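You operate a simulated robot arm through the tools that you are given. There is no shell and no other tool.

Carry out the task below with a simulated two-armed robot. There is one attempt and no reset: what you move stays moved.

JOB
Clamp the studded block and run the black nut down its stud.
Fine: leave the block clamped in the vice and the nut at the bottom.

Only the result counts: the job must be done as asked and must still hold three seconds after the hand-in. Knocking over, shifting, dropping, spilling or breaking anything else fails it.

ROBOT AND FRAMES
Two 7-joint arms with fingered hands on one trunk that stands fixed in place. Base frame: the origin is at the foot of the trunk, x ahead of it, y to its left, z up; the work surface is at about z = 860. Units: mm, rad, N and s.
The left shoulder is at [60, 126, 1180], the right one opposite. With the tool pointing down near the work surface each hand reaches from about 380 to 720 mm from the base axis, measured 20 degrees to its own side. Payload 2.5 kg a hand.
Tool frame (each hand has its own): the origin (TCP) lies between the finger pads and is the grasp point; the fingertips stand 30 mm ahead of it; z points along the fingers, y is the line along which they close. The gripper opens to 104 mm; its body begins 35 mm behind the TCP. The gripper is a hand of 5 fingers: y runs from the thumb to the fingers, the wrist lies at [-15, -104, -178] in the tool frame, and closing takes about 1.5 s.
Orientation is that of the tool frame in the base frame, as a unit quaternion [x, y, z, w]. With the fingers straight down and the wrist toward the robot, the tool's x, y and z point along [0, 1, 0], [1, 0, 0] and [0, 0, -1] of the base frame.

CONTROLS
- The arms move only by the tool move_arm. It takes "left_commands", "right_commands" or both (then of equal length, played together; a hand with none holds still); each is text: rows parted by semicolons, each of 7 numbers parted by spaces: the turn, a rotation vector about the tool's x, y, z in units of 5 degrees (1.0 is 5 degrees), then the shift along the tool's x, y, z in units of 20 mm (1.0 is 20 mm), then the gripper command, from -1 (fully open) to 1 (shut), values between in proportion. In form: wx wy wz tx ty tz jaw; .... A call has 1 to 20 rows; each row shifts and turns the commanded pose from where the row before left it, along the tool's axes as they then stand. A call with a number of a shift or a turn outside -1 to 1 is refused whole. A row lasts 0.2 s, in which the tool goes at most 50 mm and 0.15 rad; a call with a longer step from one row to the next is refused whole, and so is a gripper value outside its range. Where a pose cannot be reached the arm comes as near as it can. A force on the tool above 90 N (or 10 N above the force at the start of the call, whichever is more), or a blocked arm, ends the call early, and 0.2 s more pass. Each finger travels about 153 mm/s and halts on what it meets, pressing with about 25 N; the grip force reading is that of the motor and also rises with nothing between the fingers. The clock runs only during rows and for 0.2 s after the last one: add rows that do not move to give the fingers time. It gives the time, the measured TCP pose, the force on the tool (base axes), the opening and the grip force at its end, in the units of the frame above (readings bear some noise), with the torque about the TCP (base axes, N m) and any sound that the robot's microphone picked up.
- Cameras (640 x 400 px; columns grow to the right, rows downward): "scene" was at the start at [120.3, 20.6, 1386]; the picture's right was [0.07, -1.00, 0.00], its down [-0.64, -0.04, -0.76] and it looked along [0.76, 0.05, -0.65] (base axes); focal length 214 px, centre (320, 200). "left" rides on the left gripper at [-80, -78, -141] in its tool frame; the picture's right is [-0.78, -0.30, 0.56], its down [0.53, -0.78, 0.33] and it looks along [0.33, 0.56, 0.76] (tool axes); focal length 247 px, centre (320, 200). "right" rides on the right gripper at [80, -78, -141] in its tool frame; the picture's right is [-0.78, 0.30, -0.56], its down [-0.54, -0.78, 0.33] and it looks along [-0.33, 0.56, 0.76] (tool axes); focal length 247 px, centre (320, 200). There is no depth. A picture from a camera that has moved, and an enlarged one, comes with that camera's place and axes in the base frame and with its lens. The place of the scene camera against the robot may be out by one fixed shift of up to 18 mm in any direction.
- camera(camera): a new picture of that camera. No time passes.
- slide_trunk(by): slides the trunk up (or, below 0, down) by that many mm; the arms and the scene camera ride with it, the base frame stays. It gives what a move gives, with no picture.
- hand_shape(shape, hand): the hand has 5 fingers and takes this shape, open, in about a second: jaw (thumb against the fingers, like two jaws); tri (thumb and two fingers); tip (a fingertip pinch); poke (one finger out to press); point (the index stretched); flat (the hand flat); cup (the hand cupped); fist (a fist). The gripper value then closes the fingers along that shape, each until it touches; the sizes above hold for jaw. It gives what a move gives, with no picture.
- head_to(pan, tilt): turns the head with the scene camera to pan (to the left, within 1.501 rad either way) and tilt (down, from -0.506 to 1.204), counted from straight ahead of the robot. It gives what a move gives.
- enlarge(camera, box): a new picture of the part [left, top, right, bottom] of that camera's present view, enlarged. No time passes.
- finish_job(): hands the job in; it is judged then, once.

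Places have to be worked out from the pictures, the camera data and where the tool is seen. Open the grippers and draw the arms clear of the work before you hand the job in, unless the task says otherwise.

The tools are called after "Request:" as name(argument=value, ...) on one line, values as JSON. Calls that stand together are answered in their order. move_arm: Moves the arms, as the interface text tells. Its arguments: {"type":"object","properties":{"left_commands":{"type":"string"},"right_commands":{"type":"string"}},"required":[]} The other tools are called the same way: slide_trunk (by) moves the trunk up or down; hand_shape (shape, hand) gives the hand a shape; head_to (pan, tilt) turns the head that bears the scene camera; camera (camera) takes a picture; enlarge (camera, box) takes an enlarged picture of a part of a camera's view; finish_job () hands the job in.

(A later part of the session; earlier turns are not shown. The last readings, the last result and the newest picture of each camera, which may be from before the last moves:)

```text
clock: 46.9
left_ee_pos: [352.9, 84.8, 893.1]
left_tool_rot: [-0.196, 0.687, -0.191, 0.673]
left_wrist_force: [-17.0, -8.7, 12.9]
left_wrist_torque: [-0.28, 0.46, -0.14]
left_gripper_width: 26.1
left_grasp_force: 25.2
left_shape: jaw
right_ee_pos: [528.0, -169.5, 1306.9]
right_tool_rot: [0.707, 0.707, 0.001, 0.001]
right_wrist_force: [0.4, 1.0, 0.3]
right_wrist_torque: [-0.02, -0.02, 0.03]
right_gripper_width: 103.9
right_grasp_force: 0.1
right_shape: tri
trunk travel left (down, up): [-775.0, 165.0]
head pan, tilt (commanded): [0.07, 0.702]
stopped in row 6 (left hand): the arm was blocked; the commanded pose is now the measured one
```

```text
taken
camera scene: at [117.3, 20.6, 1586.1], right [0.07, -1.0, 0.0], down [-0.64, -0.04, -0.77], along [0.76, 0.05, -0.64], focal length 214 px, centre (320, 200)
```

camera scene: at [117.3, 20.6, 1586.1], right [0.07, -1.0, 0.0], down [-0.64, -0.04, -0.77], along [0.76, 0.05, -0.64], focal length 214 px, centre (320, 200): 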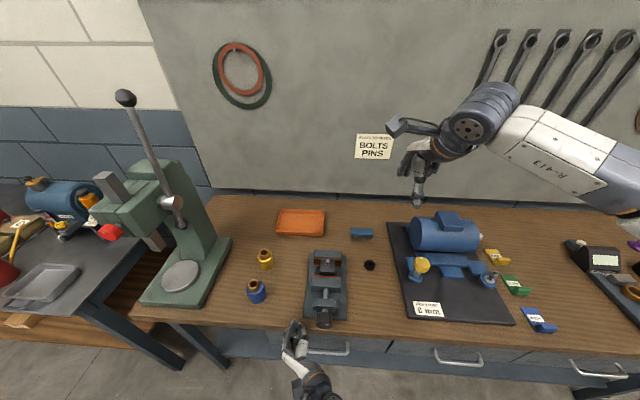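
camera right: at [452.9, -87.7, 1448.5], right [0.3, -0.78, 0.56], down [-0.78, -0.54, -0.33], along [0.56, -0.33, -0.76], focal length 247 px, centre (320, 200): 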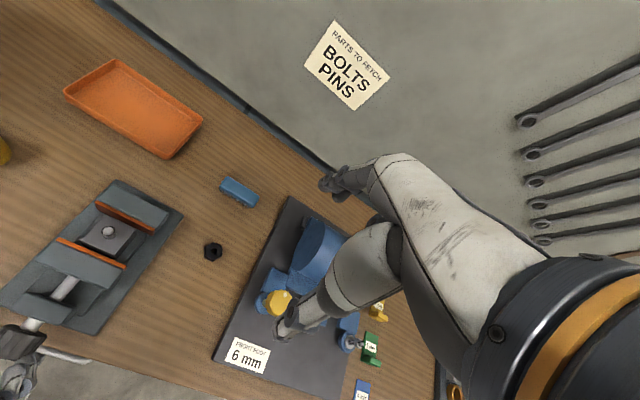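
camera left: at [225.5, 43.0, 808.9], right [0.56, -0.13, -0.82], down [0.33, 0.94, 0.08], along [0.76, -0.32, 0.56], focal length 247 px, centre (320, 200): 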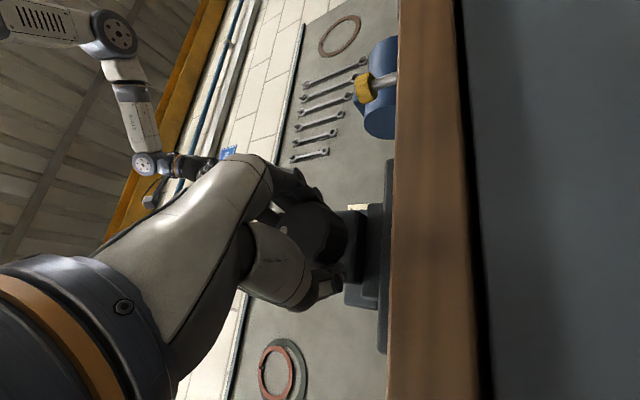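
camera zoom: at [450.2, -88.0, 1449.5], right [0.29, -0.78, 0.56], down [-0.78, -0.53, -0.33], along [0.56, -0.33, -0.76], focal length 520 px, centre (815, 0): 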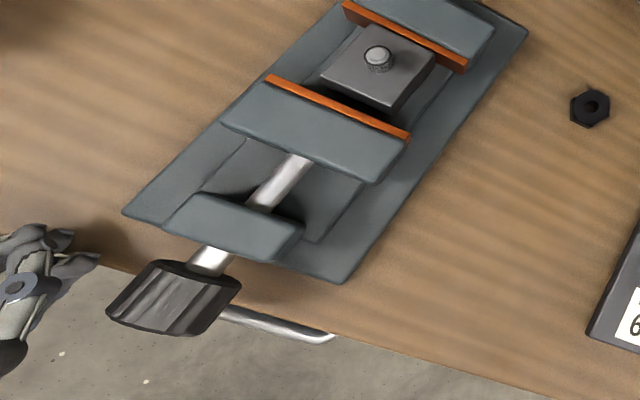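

Past roll ≈140° the arm jumped off the knob (a joint limit) and the knob turned part way back; the vice itself looks unmoved. I retreat backward and up with the left hand, and will keep the roll below about 105° from now on.

Request:
move_arm(left_commands="0 0 0 -0.3 -0.18 -0.5 0.6; 0 0 0 -0.565 -0.353 -0.5 0.6; 0 0 0 -0.565 -0.353 -0.3 0.6; 0 0 0 -0.565 -0.353 0 0.6; 0 0 0 -0.565 -0.353 0 0.6")

Request:
camera(camera="scene")

Request:
camera(camera="left")

```text
clock: 48.1
left_ee_pos: [328.1, 84.7, 953.4]
left_tool_rot: [-0.198, 0.689, -0.188, 0.672]
left_wrist_force: [-0.5, 0.1, -0.2]
left_wrist_torque: [-0.01, -0.01, -0.03]
left_gripper_width: 21.0
left_grasp_force: 0.1
left_shape: jaw
right_ee_pos: [530.6, -170.1, 1307.7]
right_tool_rot: [0.708, 0.707, 0.0, -0.001]
right_wrist_force: [0.1, -0.2, -0.6]
right_wrist_torque: [0.0, 0.0, -0.03]
right_gripper_width: 103.6
right_grasp_force: 0.1
right_shape: tri
trunk travel left (down, up): [-775.0, 165.0]
head pan, tilt (commanded): [0.07, 0.702]
```

```text
taken
camera scene: at [120.3, 20.6, 1586.0], right [0.07, -1.0, 0.0], down [-0.64, -0.04, -0.76], along [0.76, 0.05, -0.65], focal length 214 px, centre (320, 200)
```

scene: 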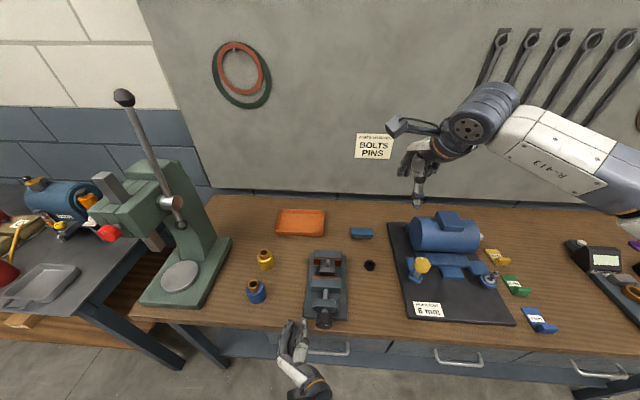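

```text
taken
camera left: at [191.6, 59.6, 1065.3], right [0.58, 0.16, 0.8], down [0.34, -0.94, -0.06], along [0.74, 0.3, -0.6], focal length 247 px, centre (320, 200)
```

left: 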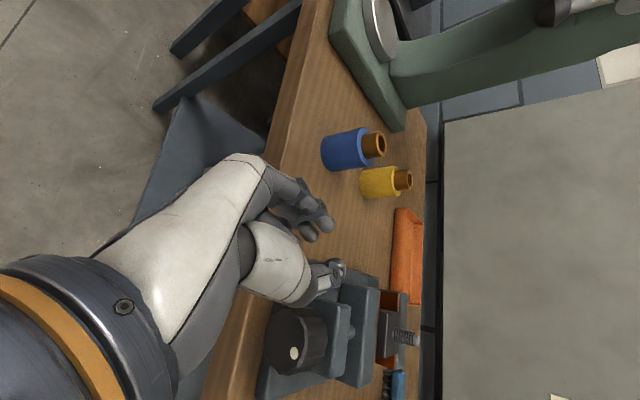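

Free of everything. I raise the left hand another 80 mm and roll it back 80° in open space.

Request:
move_arm(left_commands="0 0 0 -0.848 -0.53 0 0.6; 0 0 0 -0.848 -0.53 0 0.6; 0 0 0 -0.848 -0.53 0 0; 0 0 0 -0.848 -0.53 0 -0.6; 0 0 -1 0 0 0 -0.6; 0 0 -1 0 0 0 -0.6; 0 0 -1 0 0 0 -0.6; 0 0 -1 0 0 0 -0.6; 0 0 -1 0 0 0 -0.6; 0 0 -1 0 0 0 -0.6; 0 0 -1 0 0 0 -0.6; 0 0 -1 0 0 0 -0.6; 0 0 -1 0 0 0 -0.6; 0 0 -1 0 0 0 -0.6; 0 0 -1 0 0 0 -0.6; 0 0 -1 0 0 0 -0.6; 0 0 -1 0 0 0 -0.6; 0 0 -1 0 0 0 -0.6; 0 0 -1 0 0 0 -0.6; 0 0 -1 0 0 0 -0.6")

Request:
camera(camera="scene")

Request:
camera(camera="left")

```text
clock: 52.3
left_ee_pos: [331.5, 83.7, 1033.6]
left_tool_rot: [0.594, -0.4, 0.577, -0.392]
left_wrist_force: [0.1, -0.6, -0.1]
left_wrist_torque: [0.0, 0.0, -0.02]
left_gripper_width: 82.9
left_grasp_force: 0.0
left_shape: jaw
right_ee_pos: [530.0, -169.6, 1306.8]
right_tool_rot: [0.707, 0.707, 0.0, 0.0]
right_wrist_force: [0.1, -0.1, -0.3]
right_wrist_torque: [-0.03, -0.02, 0.01]
right_gripper_width: 103.6
right_grasp_force: 0.0
right_shape: tri
trunk travel left (down, up): [-775.0, 165.0]
head pan, tilt (commanded): [0.07, 0.702]
```

```text
taken
camera scene: at [120.3, 20.7, 1586.0], right [0.07, -1.0, 0.0], down [-0.64, -0.04, -0.76], along [0.76, 0.05, -0.65], focal length 214 px, centre (320, 200)
```

scene: 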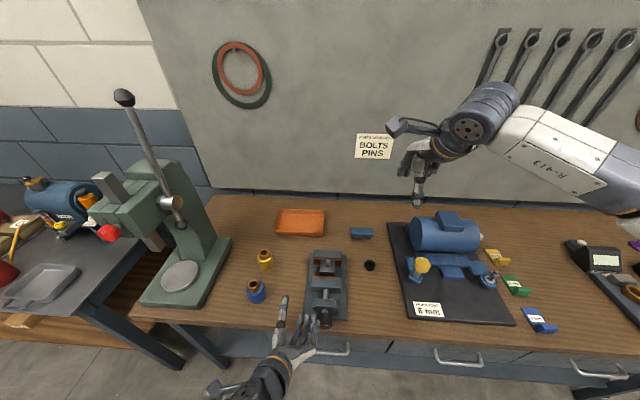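

```text
taken
camera left: at [192.1, 187.0, 1077.9], right [0.55, 0.83, -0.03], down [0.36, -0.2, 0.91], along [0.75, -0.51, -0.41], focal length 247 px, centre (320, 200)
```

left: 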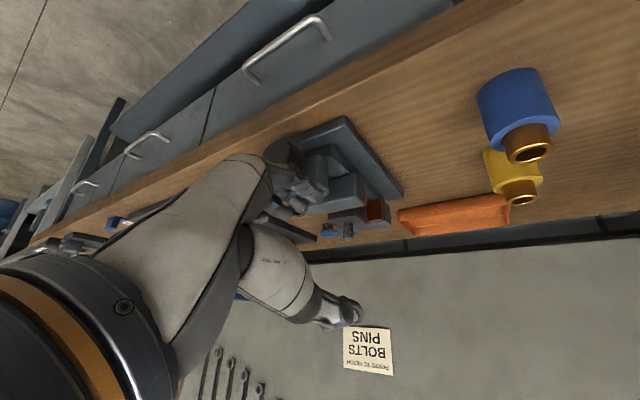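

The roll is back to about 68° with a slight 1.5° pitch error. I correct the pitch and roll back 95° more to about -27° in open space.

Request:
move_arm(left_commands="0.278 0.1125 0 0 0 0 -0.6; 0 0 -1 0 0 0 -0.6; 0 0 -1 0 0 0 -0.6; 0 0 -1 0 0 0 -0.6; 0 0 -1 0 0 0 -0.6; 0 0 -1 0 0 0 -0.6; 0 0 -1 0 0 0 -0.6; 0 0 -1 0 0 0 -0.6; 0 0 -1 0 0 0 -0.6; 0 0 -1 0 0 0 -0.6; 0 0 -1 0 0 0 -0.6; 0 0 -1 0 0 0 -0.6; 0 0 -1 0 0 0 -0.6; 0 0 -1 0 0 0 -0.6; 0 0 -1 0 0 0 -0.6; 0 0 -1 0 0 0 -0.6; 0 0 -1 0 0 0 -0.6; 0 0 -1 0 0 0 -0.6; 0 0 -1 0 0 0 -0.6; 0 0 -1 0 0 0 -0.6")

Request:
camera(camera="scene")

Request:
camera(camera="left")

```text
clock: 56.5
left_ee_pos: [332.2, 85.3, 1034.1]
left_tool_rot: [0.687, 0.166, 0.689, 0.162]
left_wrist_force: [0.4, 0.1, -0.7]
left_wrist_torque: [-0.02, 0.02, 0.02]
left_gripper_width: 83.0
left_grasp_force: 0.0
left_shape: jaw
right_ee_pos: [530.8, -170.9, 1306.2]
right_tool_rot: [0.707, 0.707, 0.0, 0.001]
right_wrist_force: [0.8, 1.0, -0.4]
right_wrist_torque: [0.0, 0.01, 0.01]
right_gripper_width: 103.6
right_grasp_force: 0.0
right_shape: tri
trunk travel left (down, up): [-775.0, 165.0]
head pan, tilt (commanded): [0.07, 0.702]
```

```text
taken
camera scene: at [120.3, 20.5, 1586.0], right [0.07, -1.0, 0.0], down [-0.64, -0.04, -0.76], along [0.76, 0.05, -0.65], focal length 214 px, centre (320, 200)
```

scene: 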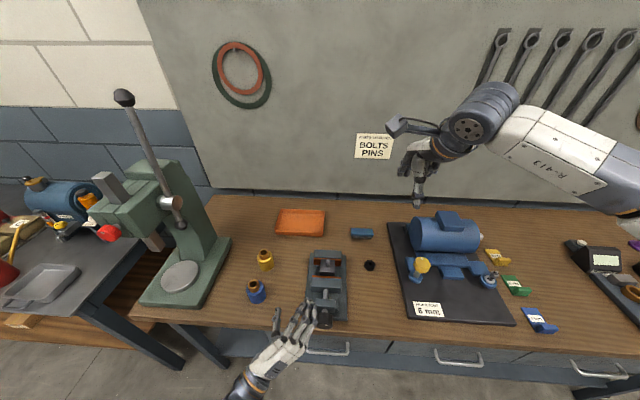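

```text
taken
camera left: at [191.6, 117.0, 925.9], right [0.56, -0.08, -0.83], down [0.33, 0.94, 0.13], along [0.76, -0.34, 0.55], focal length 247 px, centre (320, 200)
```

left: 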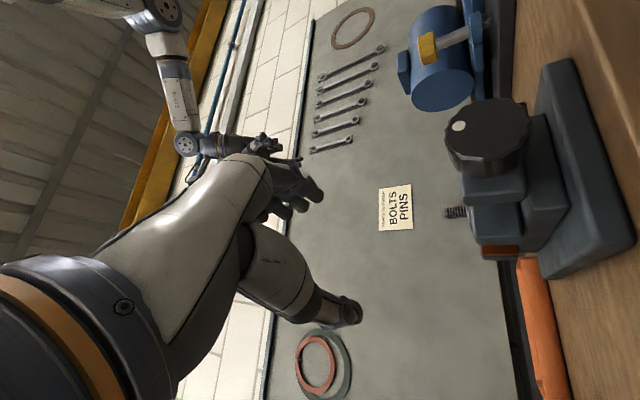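

Roll is about -27° now. I check the present state of the jaws and knob with zooms.

Request:
enlarge(camera="scene", box=[290, 240, 370, 340])

Request:
enlarge(camera="right", box=[0, 170, 170, 380])

Request:
enlarge(camera="left", box=[420, 60, 560, 220])

```text
4.00 times, centred on (330, 290) of scene
camera zoom: at [120.3, 20.5, 1586.0], right [0.07, -1.0, 0.0], down [-0.64, -0.04, -0.76], along [0.76, 0.05, -0.65], focal length 858 px, centre (280, -160)
```

zoom: 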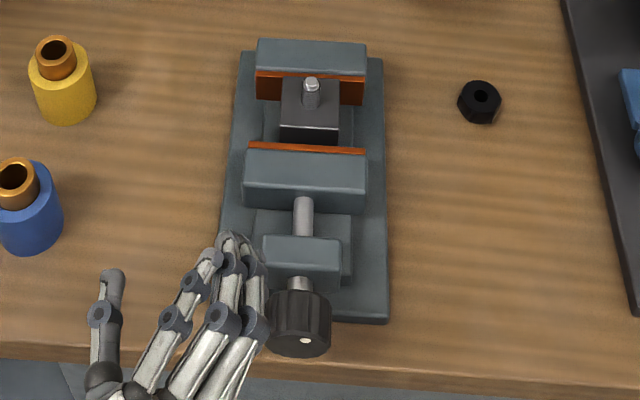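

```text
1.90 times, centred on (85, 275) of right
camera zoom: at [452.8, -88.0, 1448.5], right [0.3, -0.78, 0.56], down [-0.78, -0.54, -0.33], along [0.56, -0.33, -0.76], focal length 470 px, centre (768, 57)
```

zoom: 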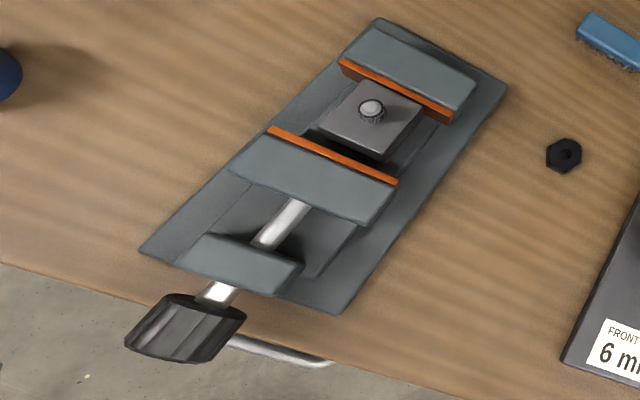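

```text
2.50 times, centred on (490, 140) of left
camera zoom: at [191.6, 117.0, 925.9], right [0.56, -0.08, -0.83], down [0.33, 0.94, 0.13], along [0.76, -0.34, 0.55], focal length 617 px, centre (-105, 350)
```

zoom: 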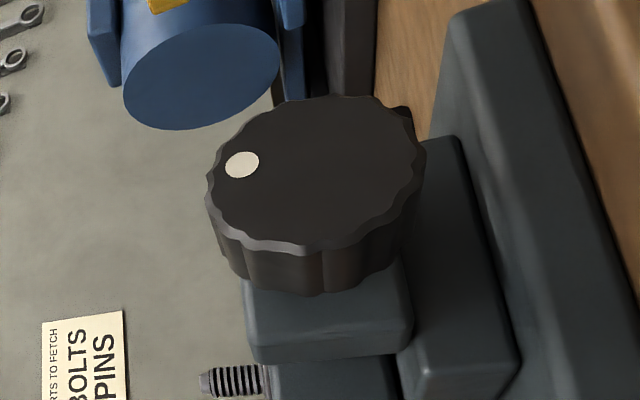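

The jaw is nearly back at its start. I bring the hand back over the knob (axis refined to y≈10.7, z≈920.5), this time at roll -27°.

Request:
move_arm(left_commands="0 0 0 -0.416 0.824 0.419 -0.6; 0 0 0 -0.416 0.824 0.419 -0.6; 0 0 0 -0.416 0.824 0.419 -0.6; 0 0 0 -0.416 0.824 0.419 -0.6; 0 0 0 -0.7236 -0.3656 0 -0.6; 0 0 0 -0.7236 -0.3656 0 -0.6; 0 0 0 -0.7236 -0.3656 0 -0.6; 0 0 0 -0.7236 -0.3656 0 -0.6; 0 0 0 -0.7236 -0.3656 0 -0.6; 0 0 0 -0.7236 -0.3656 0 -0.6; 0 0 0 -0.7236 -0.3656 0 -0.6; 0 0 0 0 0 0 -0.6")

Request:
enlarge(camera="scene", box=[290, 240, 370, 340])

Request:
enlarge(camera="right", box=[0, 170, 170, 380])

Request:
camera(camera="left")

```text
clock: 59.1
left_ee_pos: [365.1, 10.2, 920.0]
left_tool_rot: [0.686, 0.166, 0.69, 0.162]
left_wrist_force: [0.1, 0.4, 0.6]
left_wrist_torque: [0.0, 0.01, 0.0]
left_gripper_width: 83.0
left_grasp_force: 0.1
left_shape: jaw
right_ee_pos: [529.2, -171.0, 1307.1]
right_tool_rot: [0.707, 0.707, 0.0, -0.001]
right_wrist_force: [0.3, 1.1, -0.1]
right_wrist_torque: [0.02, -0.01, -0.01]
right_gripper_width: 103.9
right_grasp_force: 0.0
right_shape: tri
trunk travel left (down, up): [-775.0, 165.0]
head pan, tilt (commanded): [0.07, 0.702]
```

```text
4.00 times, centred on (330, 290) of scene
camera zoom: at [120.1, 20.6, 1586.0], right [0.07, -1.0, 0.0], down [-0.64, -0.04, -0.76], along [0.76, 0.05, -0.65], focal length 858 px, centre (280, -160)
```

zoom: 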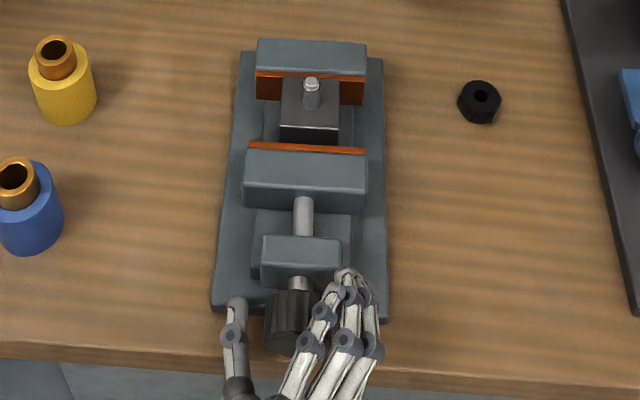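

```text
1.90 times, centred on (85, 275) of right
camera zoom: at [452.6, -88.0, 1448.6], right [0.3, -0.78, 0.56], down [-0.78, -0.53, -0.33], along [0.56, -0.33, -0.76], focal length 470 px, centre (768, 57)
```

zoom: 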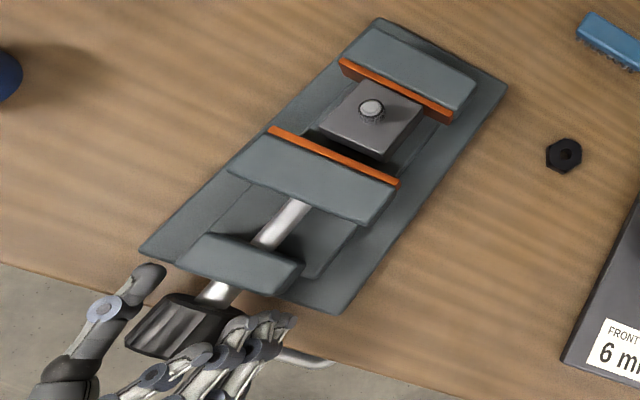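

```text
taken
camera left: at [225.1, 44.0, 813.1], right [0.56, -0.08, -0.83], down [0.33, 0.94, 0.13], along [0.76, -0.34, 0.55], focal length 247 px, centre (320, 200)
```

left: 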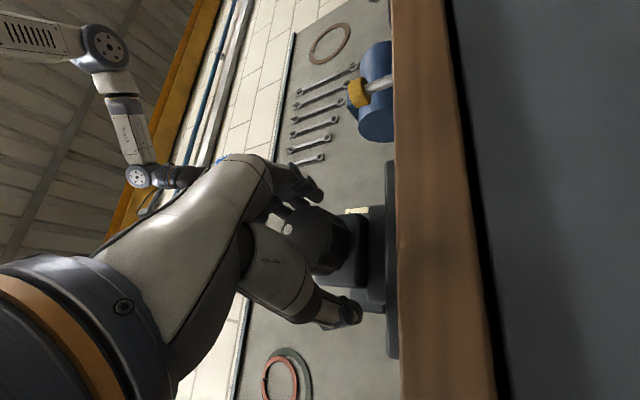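

Well placed with no contact force. I close on the knob and turn it 75° in one go.

Request:
move_arm(left_commands="0 0 0 0 0 0 0; 0 0 0 0 0 0 0.6; 0 0 0 0 0 0 1; 0 0 0 0 0 0 1; 0 0 0 0 0 0 1; 0 0 1 0 0 0 1; 0 0 1 0 0 0 1; 0 0 1 0 0 0 1; 0 0 1 0 0 0 1; 0 0 1 0 0 0 1; 0 0 1 0 0 0 1; 0 0 1 0 0 0 1; 0 0 1 0 0 0 1; 0 0 1 0 0 0 1; 0 0 1 0 0 0 1; 0 0 1 0 0 0 1; 0 0 1 0 0 0 1; 0 0 1 0 0 0 1; 0 0 1 0 0 0 1; 0 0 1 0 0 0 1")

Request:
enlarge(camera="scene", box=[290, 240, 370, 340])

Request:
enlarge(camera="right", box=[0, 170, 170, 380])

```text
clock: 63.3
left_ee_pos: [366.1, 11.7, 920.7]
left_tool_rot: [0.644, -0.288, 0.646, -0.292]
left_wrist_force: [10.7, 3.6, 13.1]
left_wrist_torque: [-0.02, -0.31, 0.15]
left_gripper_width: 35.6
left_grasp_force: 24.8
left_shape: jaw
right_ee_pos: [530.7, -170.1, 1306.3]
right_tool_rot: [0.707, 0.707, 0.001, 0.0]
right_wrist_force: [-0.1, 0.1, 0.0]
right_wrist_torque: [0.0, 0.0, 0.01]
right_gripper_width: 103.6
right_grasp_force: 0.0
right_shape: tri
trunk travel left (down, up): [-775.0, 165.0]
head pan, tilt (commanded): [0.07, 0.702]
```

```text
4.00 times, centred on (330, 290) of scene
camera zoom: at [120.6, 21.0, 1586.0], right [0.07, -1.0, 0.0], down [-0.64, -0.04, -0.76], along [0.76, 0.05, -0.65], focal length 858 px, centre (280, -160)
```

zoom: 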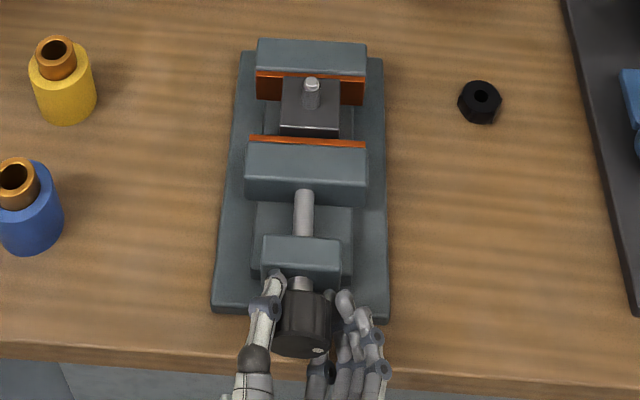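

```text
1.90 times, centred on (85, 275) of right
camera zoom: at [453.0, -87.6, 1448.5], right [0.3, -0.78, 0.56], down [-0.78, -0.54, -0.33], along [0.56, -0.33, -0.76], focal length 470 px, centre (768, 57)
```

zoom: 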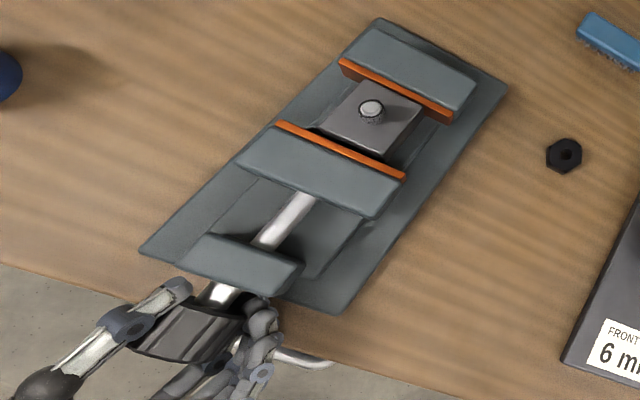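

The jaw advances about 6 mm per 75°. I turn another 50° (to roll ≈98°, inside the safe range).

Request:
move_arm(left_commands="0 0 1 0 0 0 1; 0 0 1 0 0 0 1; 0 0 1 0 0 0 1; 0 0 1 0 0 0 1; 0 0 1 0 0 0 1; 0 0 1 0 0 0 1; 0 0 1 0 0 0 1; 0 0 1 0 0 0 1; 0 0 1 0 0 0 1; 0 0 1 0 0 0 1")

Request:
enlarge(camera="scene", box=[290, 240, 370, 340])

Request:
enlarge(camera="right", box=[0, 170, 170, 380])

```text
clock: 65.5
left_ee_pos: [366.7, 10.4, 921.4]
left_tool_rot: [-0.461, 0.533, -0.463, 0.537]
left_wrist_force: [12.9, -3.9, 14.1]
left_wrist_torque: [-0.05, -0.4, -0.09]
left_gripper_width: 35.5
left_grasp_force: 25.4
left_shape: jaw
right_ee_pos: [529.8, -170.4, 1306.8]
right_tool_rot: [0.707, 0.707, 0.0, -0.001]
right_wrist_force: [-0.3, 0.1, 0.0]
right_wrist_torque: [-0.03, 0.01, -0.01]
right_gripper_width: 103.6
right_grasp_force: 0.1
right_shape: tri
trunk travel left (down, up): [-775.0, 165.0]
head pan, tilt (commanded): [0.07, 0.702]
```

```text
4.00 times, centred on (330, 290) of scene
camera zoom: at [120.9, 19.9, 1586.0], right [0.07, -1.0, 0.0], down [-0.64, -0.04, -0.76], along [0.76, 0.05, -0.65], focal length 858 px, centre (280, -160)
```

zoom: 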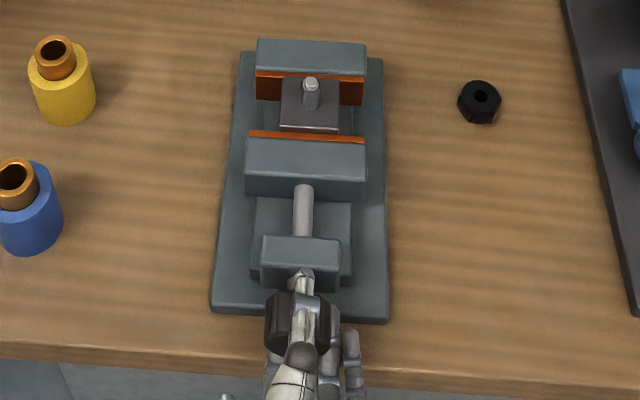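

```text
1.90 times, centred on (85, 275) of right
camera zoom: at [453.4, -88.6, 1448.3], right [0.3, -0.78, 0.56], down [-0.78, -0.53, -0.33], along [0.56, -0.33, -0.76], focal length 470 px, centre (768, 57)
```

zoom: 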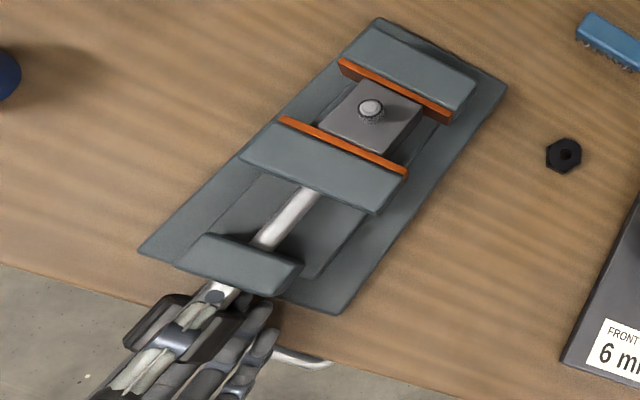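

The jaw is now a few millimetres from the block. I open slightly (the fingers are below the knob, close to the table), roll back 85° and then open wider.

Request:
move_arm(left_commands="0 0 0 0 0 0 0.4; 0 0 0 0 0 0 -0.2; 0 0 0 0 0 0 -0.2; 0 0 -1 0 0 0 -0.2; 0 0 -1 0 0 0 -0.2; 0 0 -1 0 0 0 -0.2; 0 0 -1 0 0 0 -0.2; 0 0 -1 0 0 0 -0.2; 0 0 -1 0 0 0 -0.2; 0 0 -1 0 0 0 -0.2; 0 0 -1 0 0 0 -0.3; 0 0 -1 0 0 0 -0.4; 0 0 -1 0 0 0 -0.5; 0 0 -1 0 0 0 -0.6; 0 0 -1 0 0 0 -0.6; 0 0 -1 0 0 0 -0.6; 0 0 -1 0 0 0 -0.6; 0 0 -1 0 0 0 -0.6; 0 0 -1 0 0 0 -0.6; 0 0 -1 0 0 0 -0.6")

Request:
enlarge(camera="scene", box=[290, 240, 370, 340])

Request:
enlarge(camera="right", box=[0, 170, 170, 380])

```text
clock: 69.7
left_ee_pos: [364.6, 10.1, 919.5]
left_tool_rot: [0.702, -0.079, 0.703, -0.083]
left_wrist_force: [-1.0, -0.1, 0.4]
left_wrist_torque: [0.03, 0.0, 0.0]
left_gripper_width: 83.1
left_grasp_force: 0.0
left_shape: jaw
right_ee_pos: [529.8, -170.6, 1306.6]
right_tool_rot: [0.707, 0.707, -0.001, -0.001]
right_wrist_force: [0.3, 0.4, 1.0]
right_wrist_torque: [-0.01, 0.0, -0.01]
right_gripper_width: 103.7
right_grasp_force: 0.2
right_shape: tri
trunk travel left (down, up): [-775.0, 165.0]
head pan, tilt (commanded): [0.07, 0.702]
```

```text
4.00 times, centred on (330, 290) of scene
camera zoom: at [120.4, 20.7, 1586.0], right [0.07, -1.0, 0.0], down [-0.64, -0.04, -0.76], along [0.76, 0.05, -0.65], focal length 858 px, centre (280, -160)
```

zoom: 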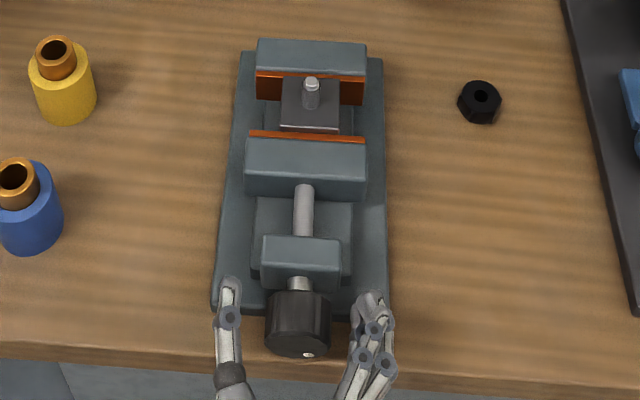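

```text
1.90 times, centred on (85, 275) of right
camera zoom: at [452.9, -87.9, 1448.5], right [0.3, -0.78, 0.56], down [-0.78, -0.54, -0.33], along [0.56, -0.33, -0.76], focal length 470 px, centre (768, 57)
```

zoom: 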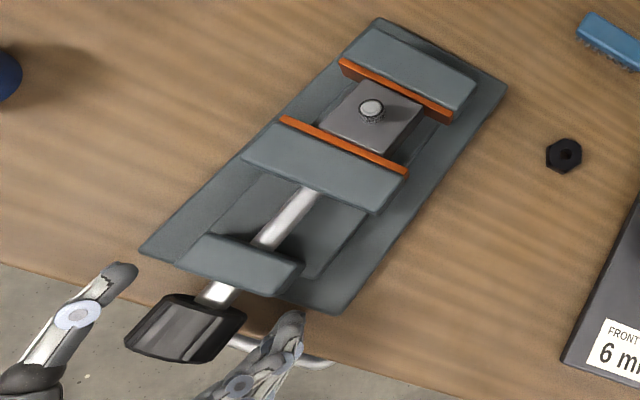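

The jaw stays put on release. I roll back the last 40°, grip again and turn 35°.

Request:
move_arm(left_commands="0 0 -1 0 0 0 -0.6; 0 0 -1 0 0 0 -0.6; 0 0 -1 0 0 0 -0.6; 0 0 -1 0 0 0 -0.6; 0 0 -1 0 0 0 -0.6; 0 0 -1 0 0 0 -0.6; 0 0 -1 0 0 0 -0.6; 0 0 -1 0 0 0 -0.6; 0 0 0 0 0 0 0; 0 0 0 0 0 0 0.6; 0 0 0 0 0 0 1; 0 0 0 0 0 0 1; 0 0 0 0 0 0 1; 0 0 1 0 0 0 1; 0 0 1 0 0 0 1; 0 0 1 0 0 0 1; 0 0 1 0 0 0 1; 0 0 1 0 0 0 1; 0 0 1 0 0 0 1; 0 0 1 0 0 0 1")

Request:
enlarge(camera="scene", box=[290, 240, 370, 340])

Request:
enlarge(camera="right", box=[0, 170, 170, 380])

```text
clock: 73.9
left_ee_pos: [366.6, 12.1, 922.2]
left_tool_rot: [0.703, -0.048, 0.707, -0.053]
left_wrist_force: [11.5, 6.5, 10.3]
left_wrist_torque: [-0.51, -0.24, 0.29]
left_gripper_width: 35.3
left_grasp_force: 24.8
left_shape: jaw
right_ee_pos: [530.8, -169.7, 1307.2]
right_tool_rot: [0.708, 0.706, -0.001, 0.001]
right_wrist_force: [0.1, 0.2, -0.1]
right_wrist_torque: [0.03, 0.02, 0.0]
right_gripper_width: 103.8
right_grasp_force: 0.1
right_shape: tri
trunk travel left (down, up): [-775.0, 165.0]
head pan, tilt (commanded): [0.07, 0.702]
```

```text
4.00 times, centred on (330, 290) of scene
camera zoom: at [121.0, 21.3, 1586.0], right [0.07, -1.0, 0.0], down [-0.64, -0.05, -0.76], along [0.76, 0.05, -0.65], focal length 858 px, centre (280, -160)
```

zoom: 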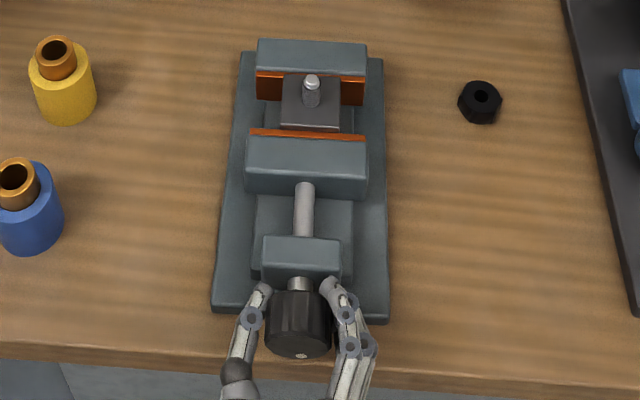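

```text
1.90 times, centred on (85, 275) of right
camera zoom: at [453.4, -87.3, 1448.4], right [0.3, -0.78, 0.56], down [-0.78, -0.54, -0.33], along [0.56, -0.33, -0.76], focal length 470 px, centre (768, 57)
```

zoom: 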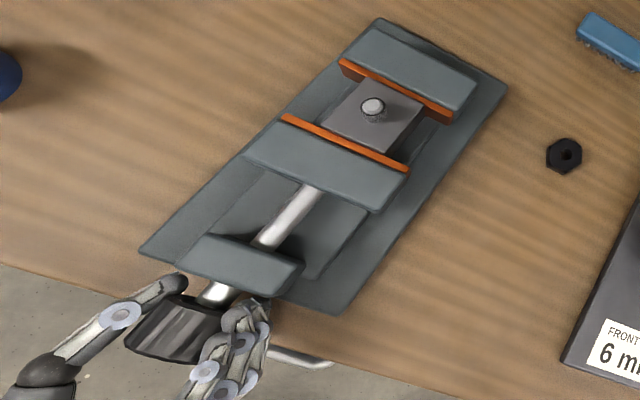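

Resistance about the knob axis rose to 0.5 N m, so the jaw is probably pushing the block. I continue 30° and watch torque.

Request:
move_arm(left_commands="0 0 1 0 0 0 1; 0 0 1 0 0 0 1; 0 0 1 0 0 0 1; 0 0 1 0 0 0 1; 0 0 1 0 0 0 1; 0 0 1 0 0 0 1")

Request:
enlarge(camera="scene", box=[300, 240, 360, 340])

Request:
enlarge(camera="right", box=[50, 170, 170, 290])

```text
clock: 75.3
left_ee_pos: [368.7, 13.3, 919.9]
left_tool_rot: [0.668, -0.229, 0.667, -0.236]
left_wrist_force: [14.7, 6.0, 0.7]
left_wrist_torque: [-0.55, -0.25, 0.34]
left_gripper_width: 32.2
left_grasp_force: 25.0
left_shape: jaw
right_ee_pos: [529.4, -169.2, 1305.9]
right_tool_rot: [0.707, 0.707, -0.002, 0.0]
right_wrist_force: [-0.1, 0.4, -0.8]
right_wrist_torque: [0.05, 0.01, -0.02]
right_gripper_width: 103.6
right_grasp_force: 0.0
right_shape: tri
trunk travel left (down, up): [-775.0, 165.0]
head pan, tilt (commanded): [0.07, 0.702]
```

```text
4.00 times, centred on (330, 290) of scene
camera zoom: at [122.2, 21.5, 1585.8], right [0.07, -1.0, 0.0], down [-0.65, -0.05, -0.76], along [0.76, 0.05, -0.65], focal length 858 px, centre (280, -160)
```

zoom: 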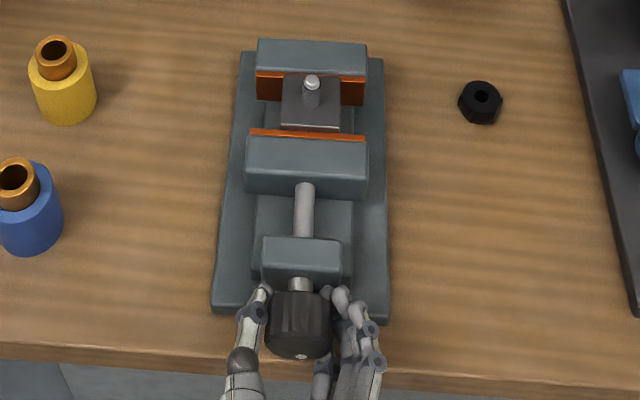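

```text
3.33 times, centred on (110, 230) of right
camera zoom: at [454.5, -87.2, 1447.9], right [0.3, -0.78, 0.56], down [-0.78, -0.54, -0.33], along [0.55, -0.33, -0.76], focal length 823 px, centre (1020, 100)
```

zoom: 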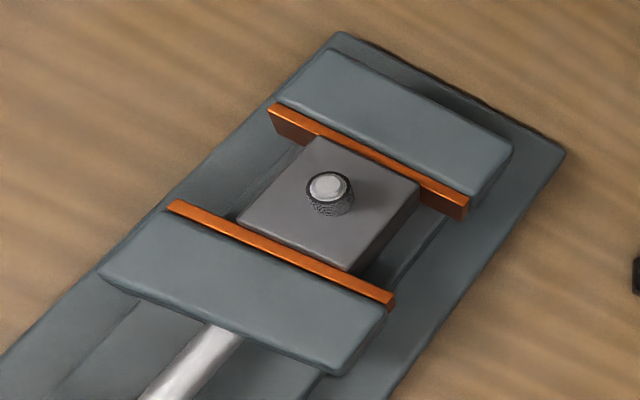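

The hand slipped round the knob at about 0.55 N m while the dot stayed put, so the jaw seems stopped against the block (jaw gap now ≈49 mm). I look closely for any remaining gap.

Request:
enlarge(camera="right", box=[80, 185, 150, 245])

Request:
enlarge(camera="scene", box=[310, 245, 350, 285])

```text
6.67 times, centred on (115, 215) of right
camera zoom: at [454.5, -87.2, 1447.9], right [0.3, -0.78, 0.56], down [-0.78, -0.54, -0.33], along [0.55, -0.33, -0.76], focal length 1646 px, centre (1687, 100)
```

zoom: 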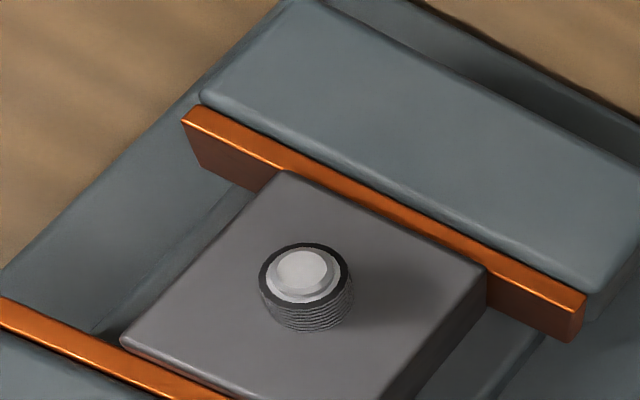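

```text
10.00 times, centred on (330, 265) of scene
camera zoom: at [122.2, 21.5, 1585.8], right [0.07, -1.0, 0.0], down [-0.65, -0.05, -0.76], along [0.76, 0.05, -0.65], focal length 2145 px, centre (220, -450)
```

zoom: 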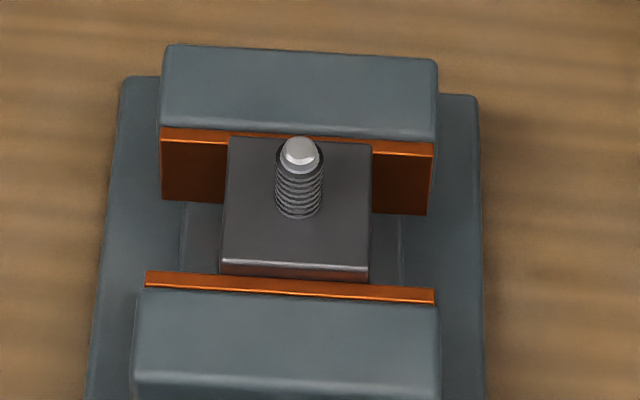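

Comparing stud-to-fixed-jaw distance (31.6 mm before, 22.5 mm now), the block has been pushed against the fixed jaw and is held. I turn on another 40° to tighten as far as the grip allows.

Request:
move_arm(left_commands="0 0 1 0 0 0 1; 0 0 1 0 0 0 1; 0 0 1 0 0 0 1; 0 0 1 0 0 0 1; 0 0 1 0 0 0 1; 0 0 1 0 0 0 1; 0 0 1 0 0 0 1; 0 0 1 0 0 0 1")

Request:
enlarge(camera="scene", box=[300, 240, 360, 340])

Request:
enlarge(camera="right", box=[80, 185, 150, 245])

```text
clock: 77.1
left_ee_pos: [368.1, 13.9, 919.0]
left_tool_rot: [0.55, -0.445, 0.545, -0.45]
left_wrist_force: [16.6, 14.7, -7.7]
left_wrist_torque: [-0.3, -0.1, 0.16]
left_gripper_width: 27.6
left_grasp_force: 24.6
left_shape: jaw
right_ee_pos: [532.2, -168.3, 1305.0]
right_tool_rot: [0.708, 0.707, -0.001, 0.0]
right_wrist_force: [0.1, -1.2, 0.0]
right_wrist_torque: [0.01, 0.0, -0.01]
right_gripper_width: 103.9
right_grasp_force: 0.0
right_shape: tri
trunk travel left (down, up): [-775.0, 165.0]
head pan, tilt (commanded): [0.07, 0.702]
```

```text
4.00 times, centred on (330, 290) of scene
camera zoom: at [123.1, 22.7, 1585.7], right [0.07, -1.0, 0.0], down [-0.65, -0.05, -0.76], along [0.76, 0.05, -0.65], focal length 858 px, centre (280, -160)
```

zoom: 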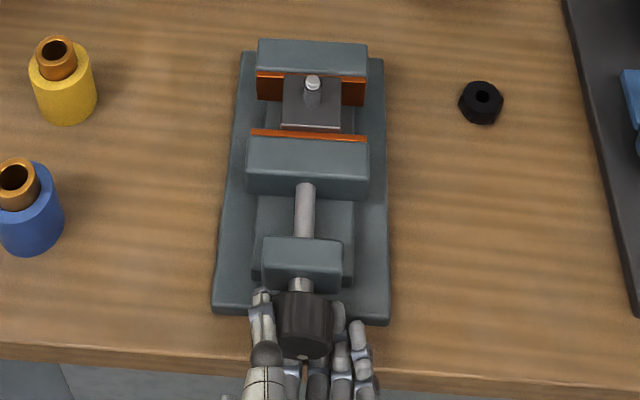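

```text
6.67 times, centred on (115, 215) of right
camera zoom: at [455.3, -86.1, 1447.6], right [0.3, -0.78, 0.56], down [-0.78, -0.54, -0.33], along [0.55, -0.34, -0.76], focal length 1646 px, centre (1687, 100)
```

zoom: 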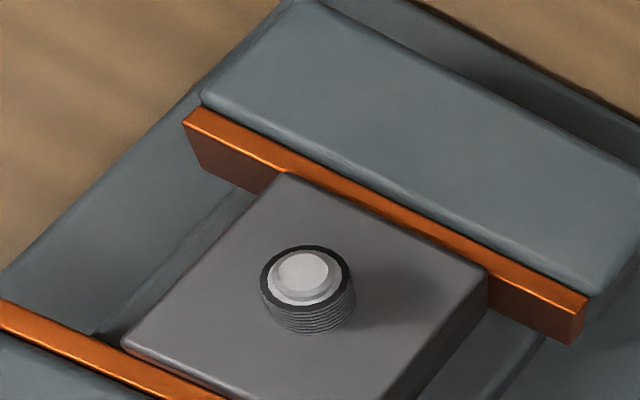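

Nothing moves any more and the fingers merely slip, so the block is clamped. I open, roll back to about 0° and raise the left hand off the knob.

Request:
move_arm(left_commands="0 0 0 0 0 0 0.4; 0 0 0 0 0 0 -0.2; 0 0 0 0 0 0 -0.2; 0 0 -1 0 0 0 -0.2; 0 0 -1 0 0 0 -0.2; 0 0 -1 0 0 0 -0.2; 0 0 -1 0 0 0 -0.3; 0 0 -1 0 0 0 -0.4; 0 0 -1 0 0 0 -0.5; 0 0 -1 0 0 0 -0.6; 0 0 -1 0 0 0 -0.6; 0 0 -1 0 0 0 -0.6; 0 0 -1 0 0 0 -0.6; 0 0 -1 0 0 0 -0.6; 0 0 -1 0 0 0 -0.6; 0 0 -1 0 0 0 -0.6; 0 0 -1 0 0 0 -0.6; 0 0 -1 0 0 0 -0.6; 0 0 0 0 0 0 -0.6")

Request:
enlarge(camera="scene", box=[300, 240, 360, 340])

Request:
enlarge(camera="right", box=[0, 170, 170, 380])

Request:
enlarge(camera="scene", box=[310, 245, 350, 285])

```text
clock: 81.1
left_ee_pos: [366.5, 10.4, 919.7]
left_tool_rot: [0.706, -0.019, 0.707, -0.021]
left_wrist_force: [1.6, -0.2, 0.5]
left_wrist_torque: [-0.02, -0.01, -0.01]
left_gripper_width: 82.9
left_grasp_force: 0.0
left_shape: jaw
right_ee_pos: [530.7, -169.2, 1307.7]
right_tool_rot: [0.707, 0.707, 0.0, 0.0]
right_wrist_force: [1.0, 0.5, -0.6]
right_wrist_torque: [0.05, 0.01, 0.01]
right_gripper_width: 103.6
right_grasp_force: 0.1
right_shape: tri
trunk travel left (down, up): [-775.0, 165.0]
head pan, tilt (commanded): [0.07, 0.702]
```

```text
4.00 times, centred on (330, 290) of scene
camera zoom: at [120.2, 20.6, 1586.0], right [0.07, -1.0, 0.0], down [-0.64, -0.04, -0.76], along [0.76, 0.05, -0.65], focal length 858 px, centre (280, -160)
```

zoom: 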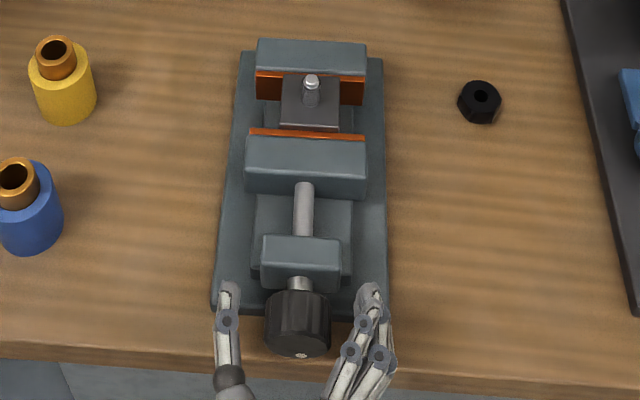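

```text
1.90 times, centred on (85, 275) of right
camera zoom: at [452.7, -88.0, 1448.5], right [0.3, -0.78, 0.56], down [-0.78, -0.54, -0.33], along [0.56, -0.33, -0.76], focal length 470 px, centre (768, 57)
```

zoom: 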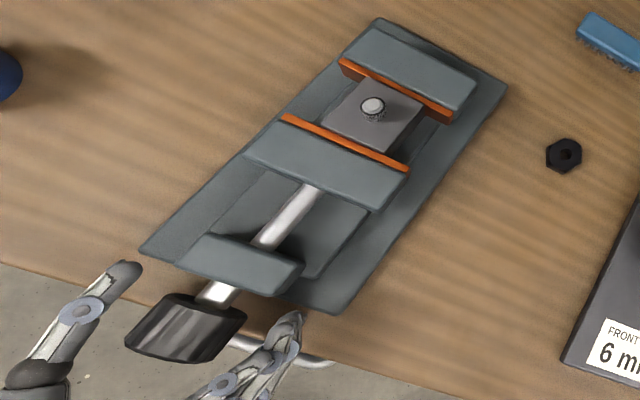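

```text
10.00 times, centred on (330, 265) of scene
camera zoom: at [120.2, 20.6, 1586.0], right [0.07, -1.0, 0.0], down [-0.64, -0.04, -0.76], along [0.76, 0.05, -0.65], focal length 2145 px, centre (220, -450)
```

zoom: 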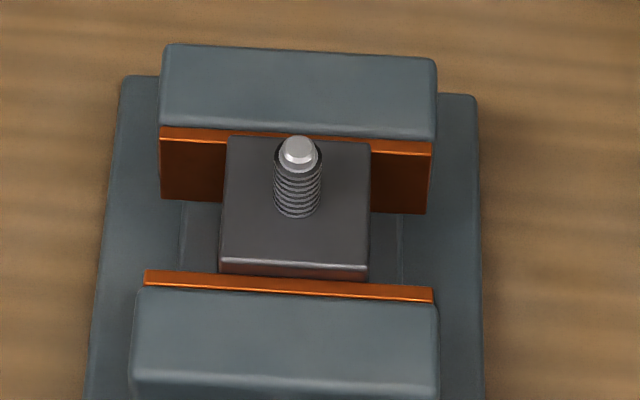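

The jaw has held after release. I raise the left hand straight up off the knob, then look with its camera at the jaw/block contact.

Request:
move_arm(left_commands="0 0 0 0.8 0 0 -0.6; 0 0 0 0.8 0 0 -0.6; 0 0 0 0.8 0 0 -0.6; 0 0 0 0.8 0 0 -0.6; 0 0 0 0.8 0 0 -0.6; 0 0 0 0.8 0 0 -0.6; 0 0 0 0.8 0 0 -0.6; 0 0 0 0.8 0 0 -0.6; 0 0 0 0.8 0 0 -0.6; 0 0 0 0.8 0 0 -0.6; 0 0 0 0.8 -0.8 0 -0.6; 0 0 0 0.8 -0.8 0 -0.6; 0 0 0 0.8 -0.8 0 -0.6; 0 0 0 0.8 -0.8 0 -0.6; 0 0 0 0.8 -0.8 0 -0.6")

Request:
camera(camera="left")

Request:
camera(camera="scene")

```text
clock: 84.3
left_ee_pos: [365.0, 77.2, 1163.4]
left_tool_rot: [0.707, -0.019, 0.707, -0.021]
left_wrist_force: [0.2, -0.2, -0.7]
left_wrist_torque: [0.0, -0.04, 0.0]
left_gripper_width: 83.1
left_grasp_force: 0.0
left_shape: jaw
right_ee_pos: [529.7, -170.0, 1307.7]
right_tool_rot: [0.707, 0.707, 0.0, 0.0]
right_wrist_force: [-0.7, -0.2, -0.7]
right_wrist_torque: [-0.02, -0.01, 0.01]
right_gripper_width: 103.9
right_grasp_force: 0.2
right_shape: tri
trunk travel left (down, up): [-775.0, 165.0]
head pan, tilt (commanded): [0.07, 0.702]
```

```text
taken
camera left: at [223.7, 158.8, 1086.8], right [0.56, 0.34, -0.76], down [0.33, 0.75, 0.58], along [0.76, -0.57, 0.3], focal length 247 px, centre (320, 200)
```

left: 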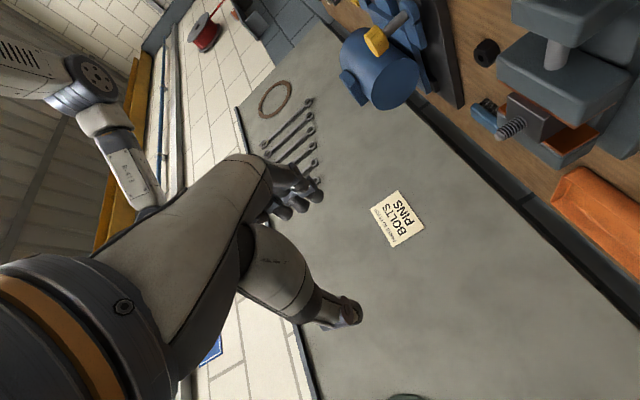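

```text
taken
camera scene: at [120.1, 20.8, 1586.0], right [0.07, -1.0, 0.0], down [-0.64, -0.04, -0.76], along [0.76, 0.05, -0.65], focal length 214 px, centre (320, 200)
```

scene: 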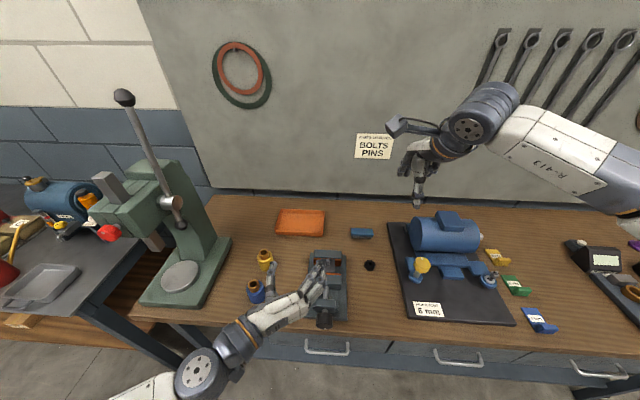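

Request:
enlarge(camera="left", box=[480, 40, 640, 180])

```text
2.86 times, centred on (560, 110) of left
camera zoom: at [223.7, 158.8, 1086.8], right [0.56, 0.34, -0.76], down [0.33, 0.75, 0.58], along [0.76, -0.57, 0.3], focal length 706 px, centre (-366, 457)
```

zoom: 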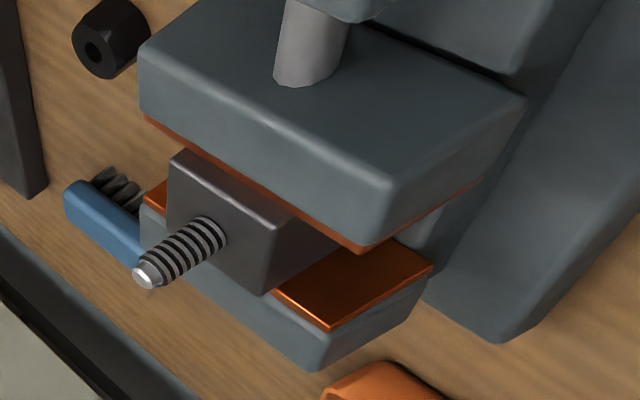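

From this side the block is seen pinched between both copper faces with no gap, so it is clamped. I park the left hand to the left (its camera keeps a view of the stud) and bring the right hand above the nut at (595, -147).

Request:
move_arm(left_commands="0 0 0 0 -0.91 -0.56 -0.6; 0 0 0 0 -0.91 -0.56 -0.6; 0 0 0 0 -0.91 -0.56 -0.6; 0 0 0 0 -0.91 -0.56 -0.6; 0 0 0 0 0 0 -0.6; 0 0 0 0 0 0 -0.6; 0 0 0 0 0 0 -0.6; 0 0 0 0 0 0 -0.6; 0 0 0 0 0 0 -0.6; 0 0 0 0 0 0 -0.6; 0 0 0 0 0 0 -0.6; 0 0 0 0 0 0 -0.6; 0 0 0 0 0 0 -0.6; 0 0 0 0 0 0 -0.6; 0 0 0 0 0 0 -0.6; 0 0 0 0 0 0 -0.6", right_commands="0 0 0 0.07 0.204 0.959 -1; 0 0 0 0.07 0.204 0.959 -1; 0 0 0 0.07 0.204 0.959 -1; 0 0 0 0.07 0.204 0.959 -1; 0 0 0 0.07 0.204 0.959 -1; 0 0 0 0.07 0.204 0.959 -1; 0 0 0 0.07 0.204 0.959 -1; 0 0 0 0.07 0.204 0.959 -1; 0 0 0 0.07 0.204 0.959 -1; 0 0 0 0.07 0.204 0.959 -1; 0 0 0 0.07 0.204 0.959 -1; 0 0 0 0.07 0.204 0.959 -1; 0 0 0 0.07 0.204 0.959 -1; 0 0 0 0.07 0.204 0.959 -1; 0 0 0 0.07 0.204 0.959 -1; 0 0 0 0.07 0.204 0.959 -1")

Request:
camera(camera="right")

Request:
camera(camera="left")

Request:
camera(camera="scene")

```text
clock: 87.7
left_ee_pos: [320.6, 149.2, 1168.1]
left_tool_rot: [0.707, -0.018, 0.707, -0.022]
left_wrist_force: [0.4, 0.1, 0.5]
left_wrist_torque: [0.0, 0.02, 0.0]
left_gripper_width: 83.2
left_grasp_force: 0.0
left_shape: jaw
right_ee_pos: [596.5, -147.4, 1000.7]
right_tool_rot: [0.707, 0.707, 0.0, -0.001]
right_wrist_force: [-0.4, -0.6, -0.4]
right_wrist_torque: [0.03, 0.0, 0.03]
right_gripper_width: 103.9
right_grasp_force: 0.0
right_shape: tri
trunk travel left (down, up): [-775.0, 165.0]
head pan, tilt (commanded): [0.07, 0.702]
```

```text
taken
camera right: at [519.3, -65.5, 1140.7], right [0.3, -0.78, 0.56], down [-0.78, -0.54, -0.33], along [0.56, -0.33, -0.76], focal length 247 px, centre (320, 200)
```

right: 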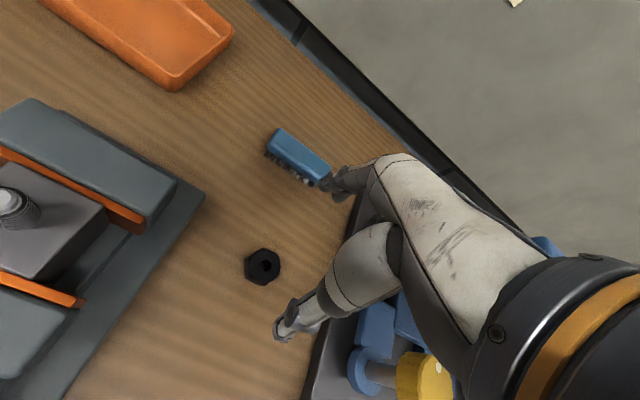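

```text
taken
camera left: at [180.0, 231.1, 1090.8], right [0.56, 0.34, -0.76], down [0.33, 0.75, 0.58], along [0.76, -0.57, 0.3], focal length 247 px, centre (320, 200)
```

left: 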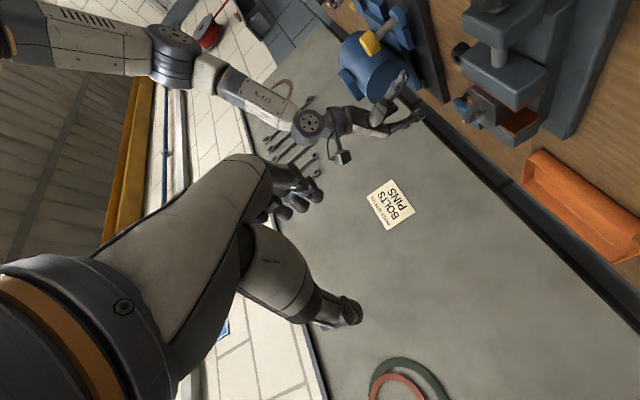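

```text
taken
camera scene: at [120.6, 20.8, 1586.0], right [0.07, -1.0, 0.0], down [-0.64, -0.04, -0.76], along [0.76, 0.05, -0.65], focal length 214 px, centre (320, 200)
```

scene: 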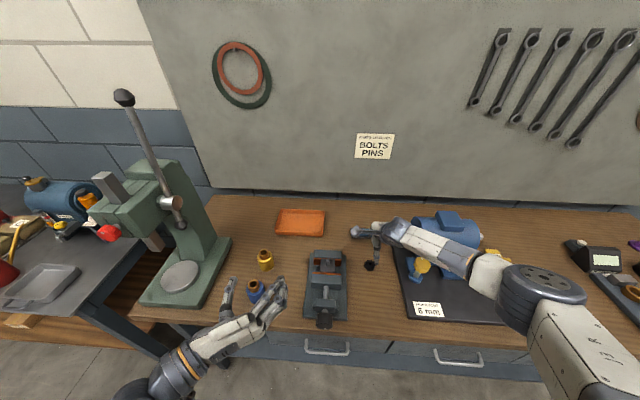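

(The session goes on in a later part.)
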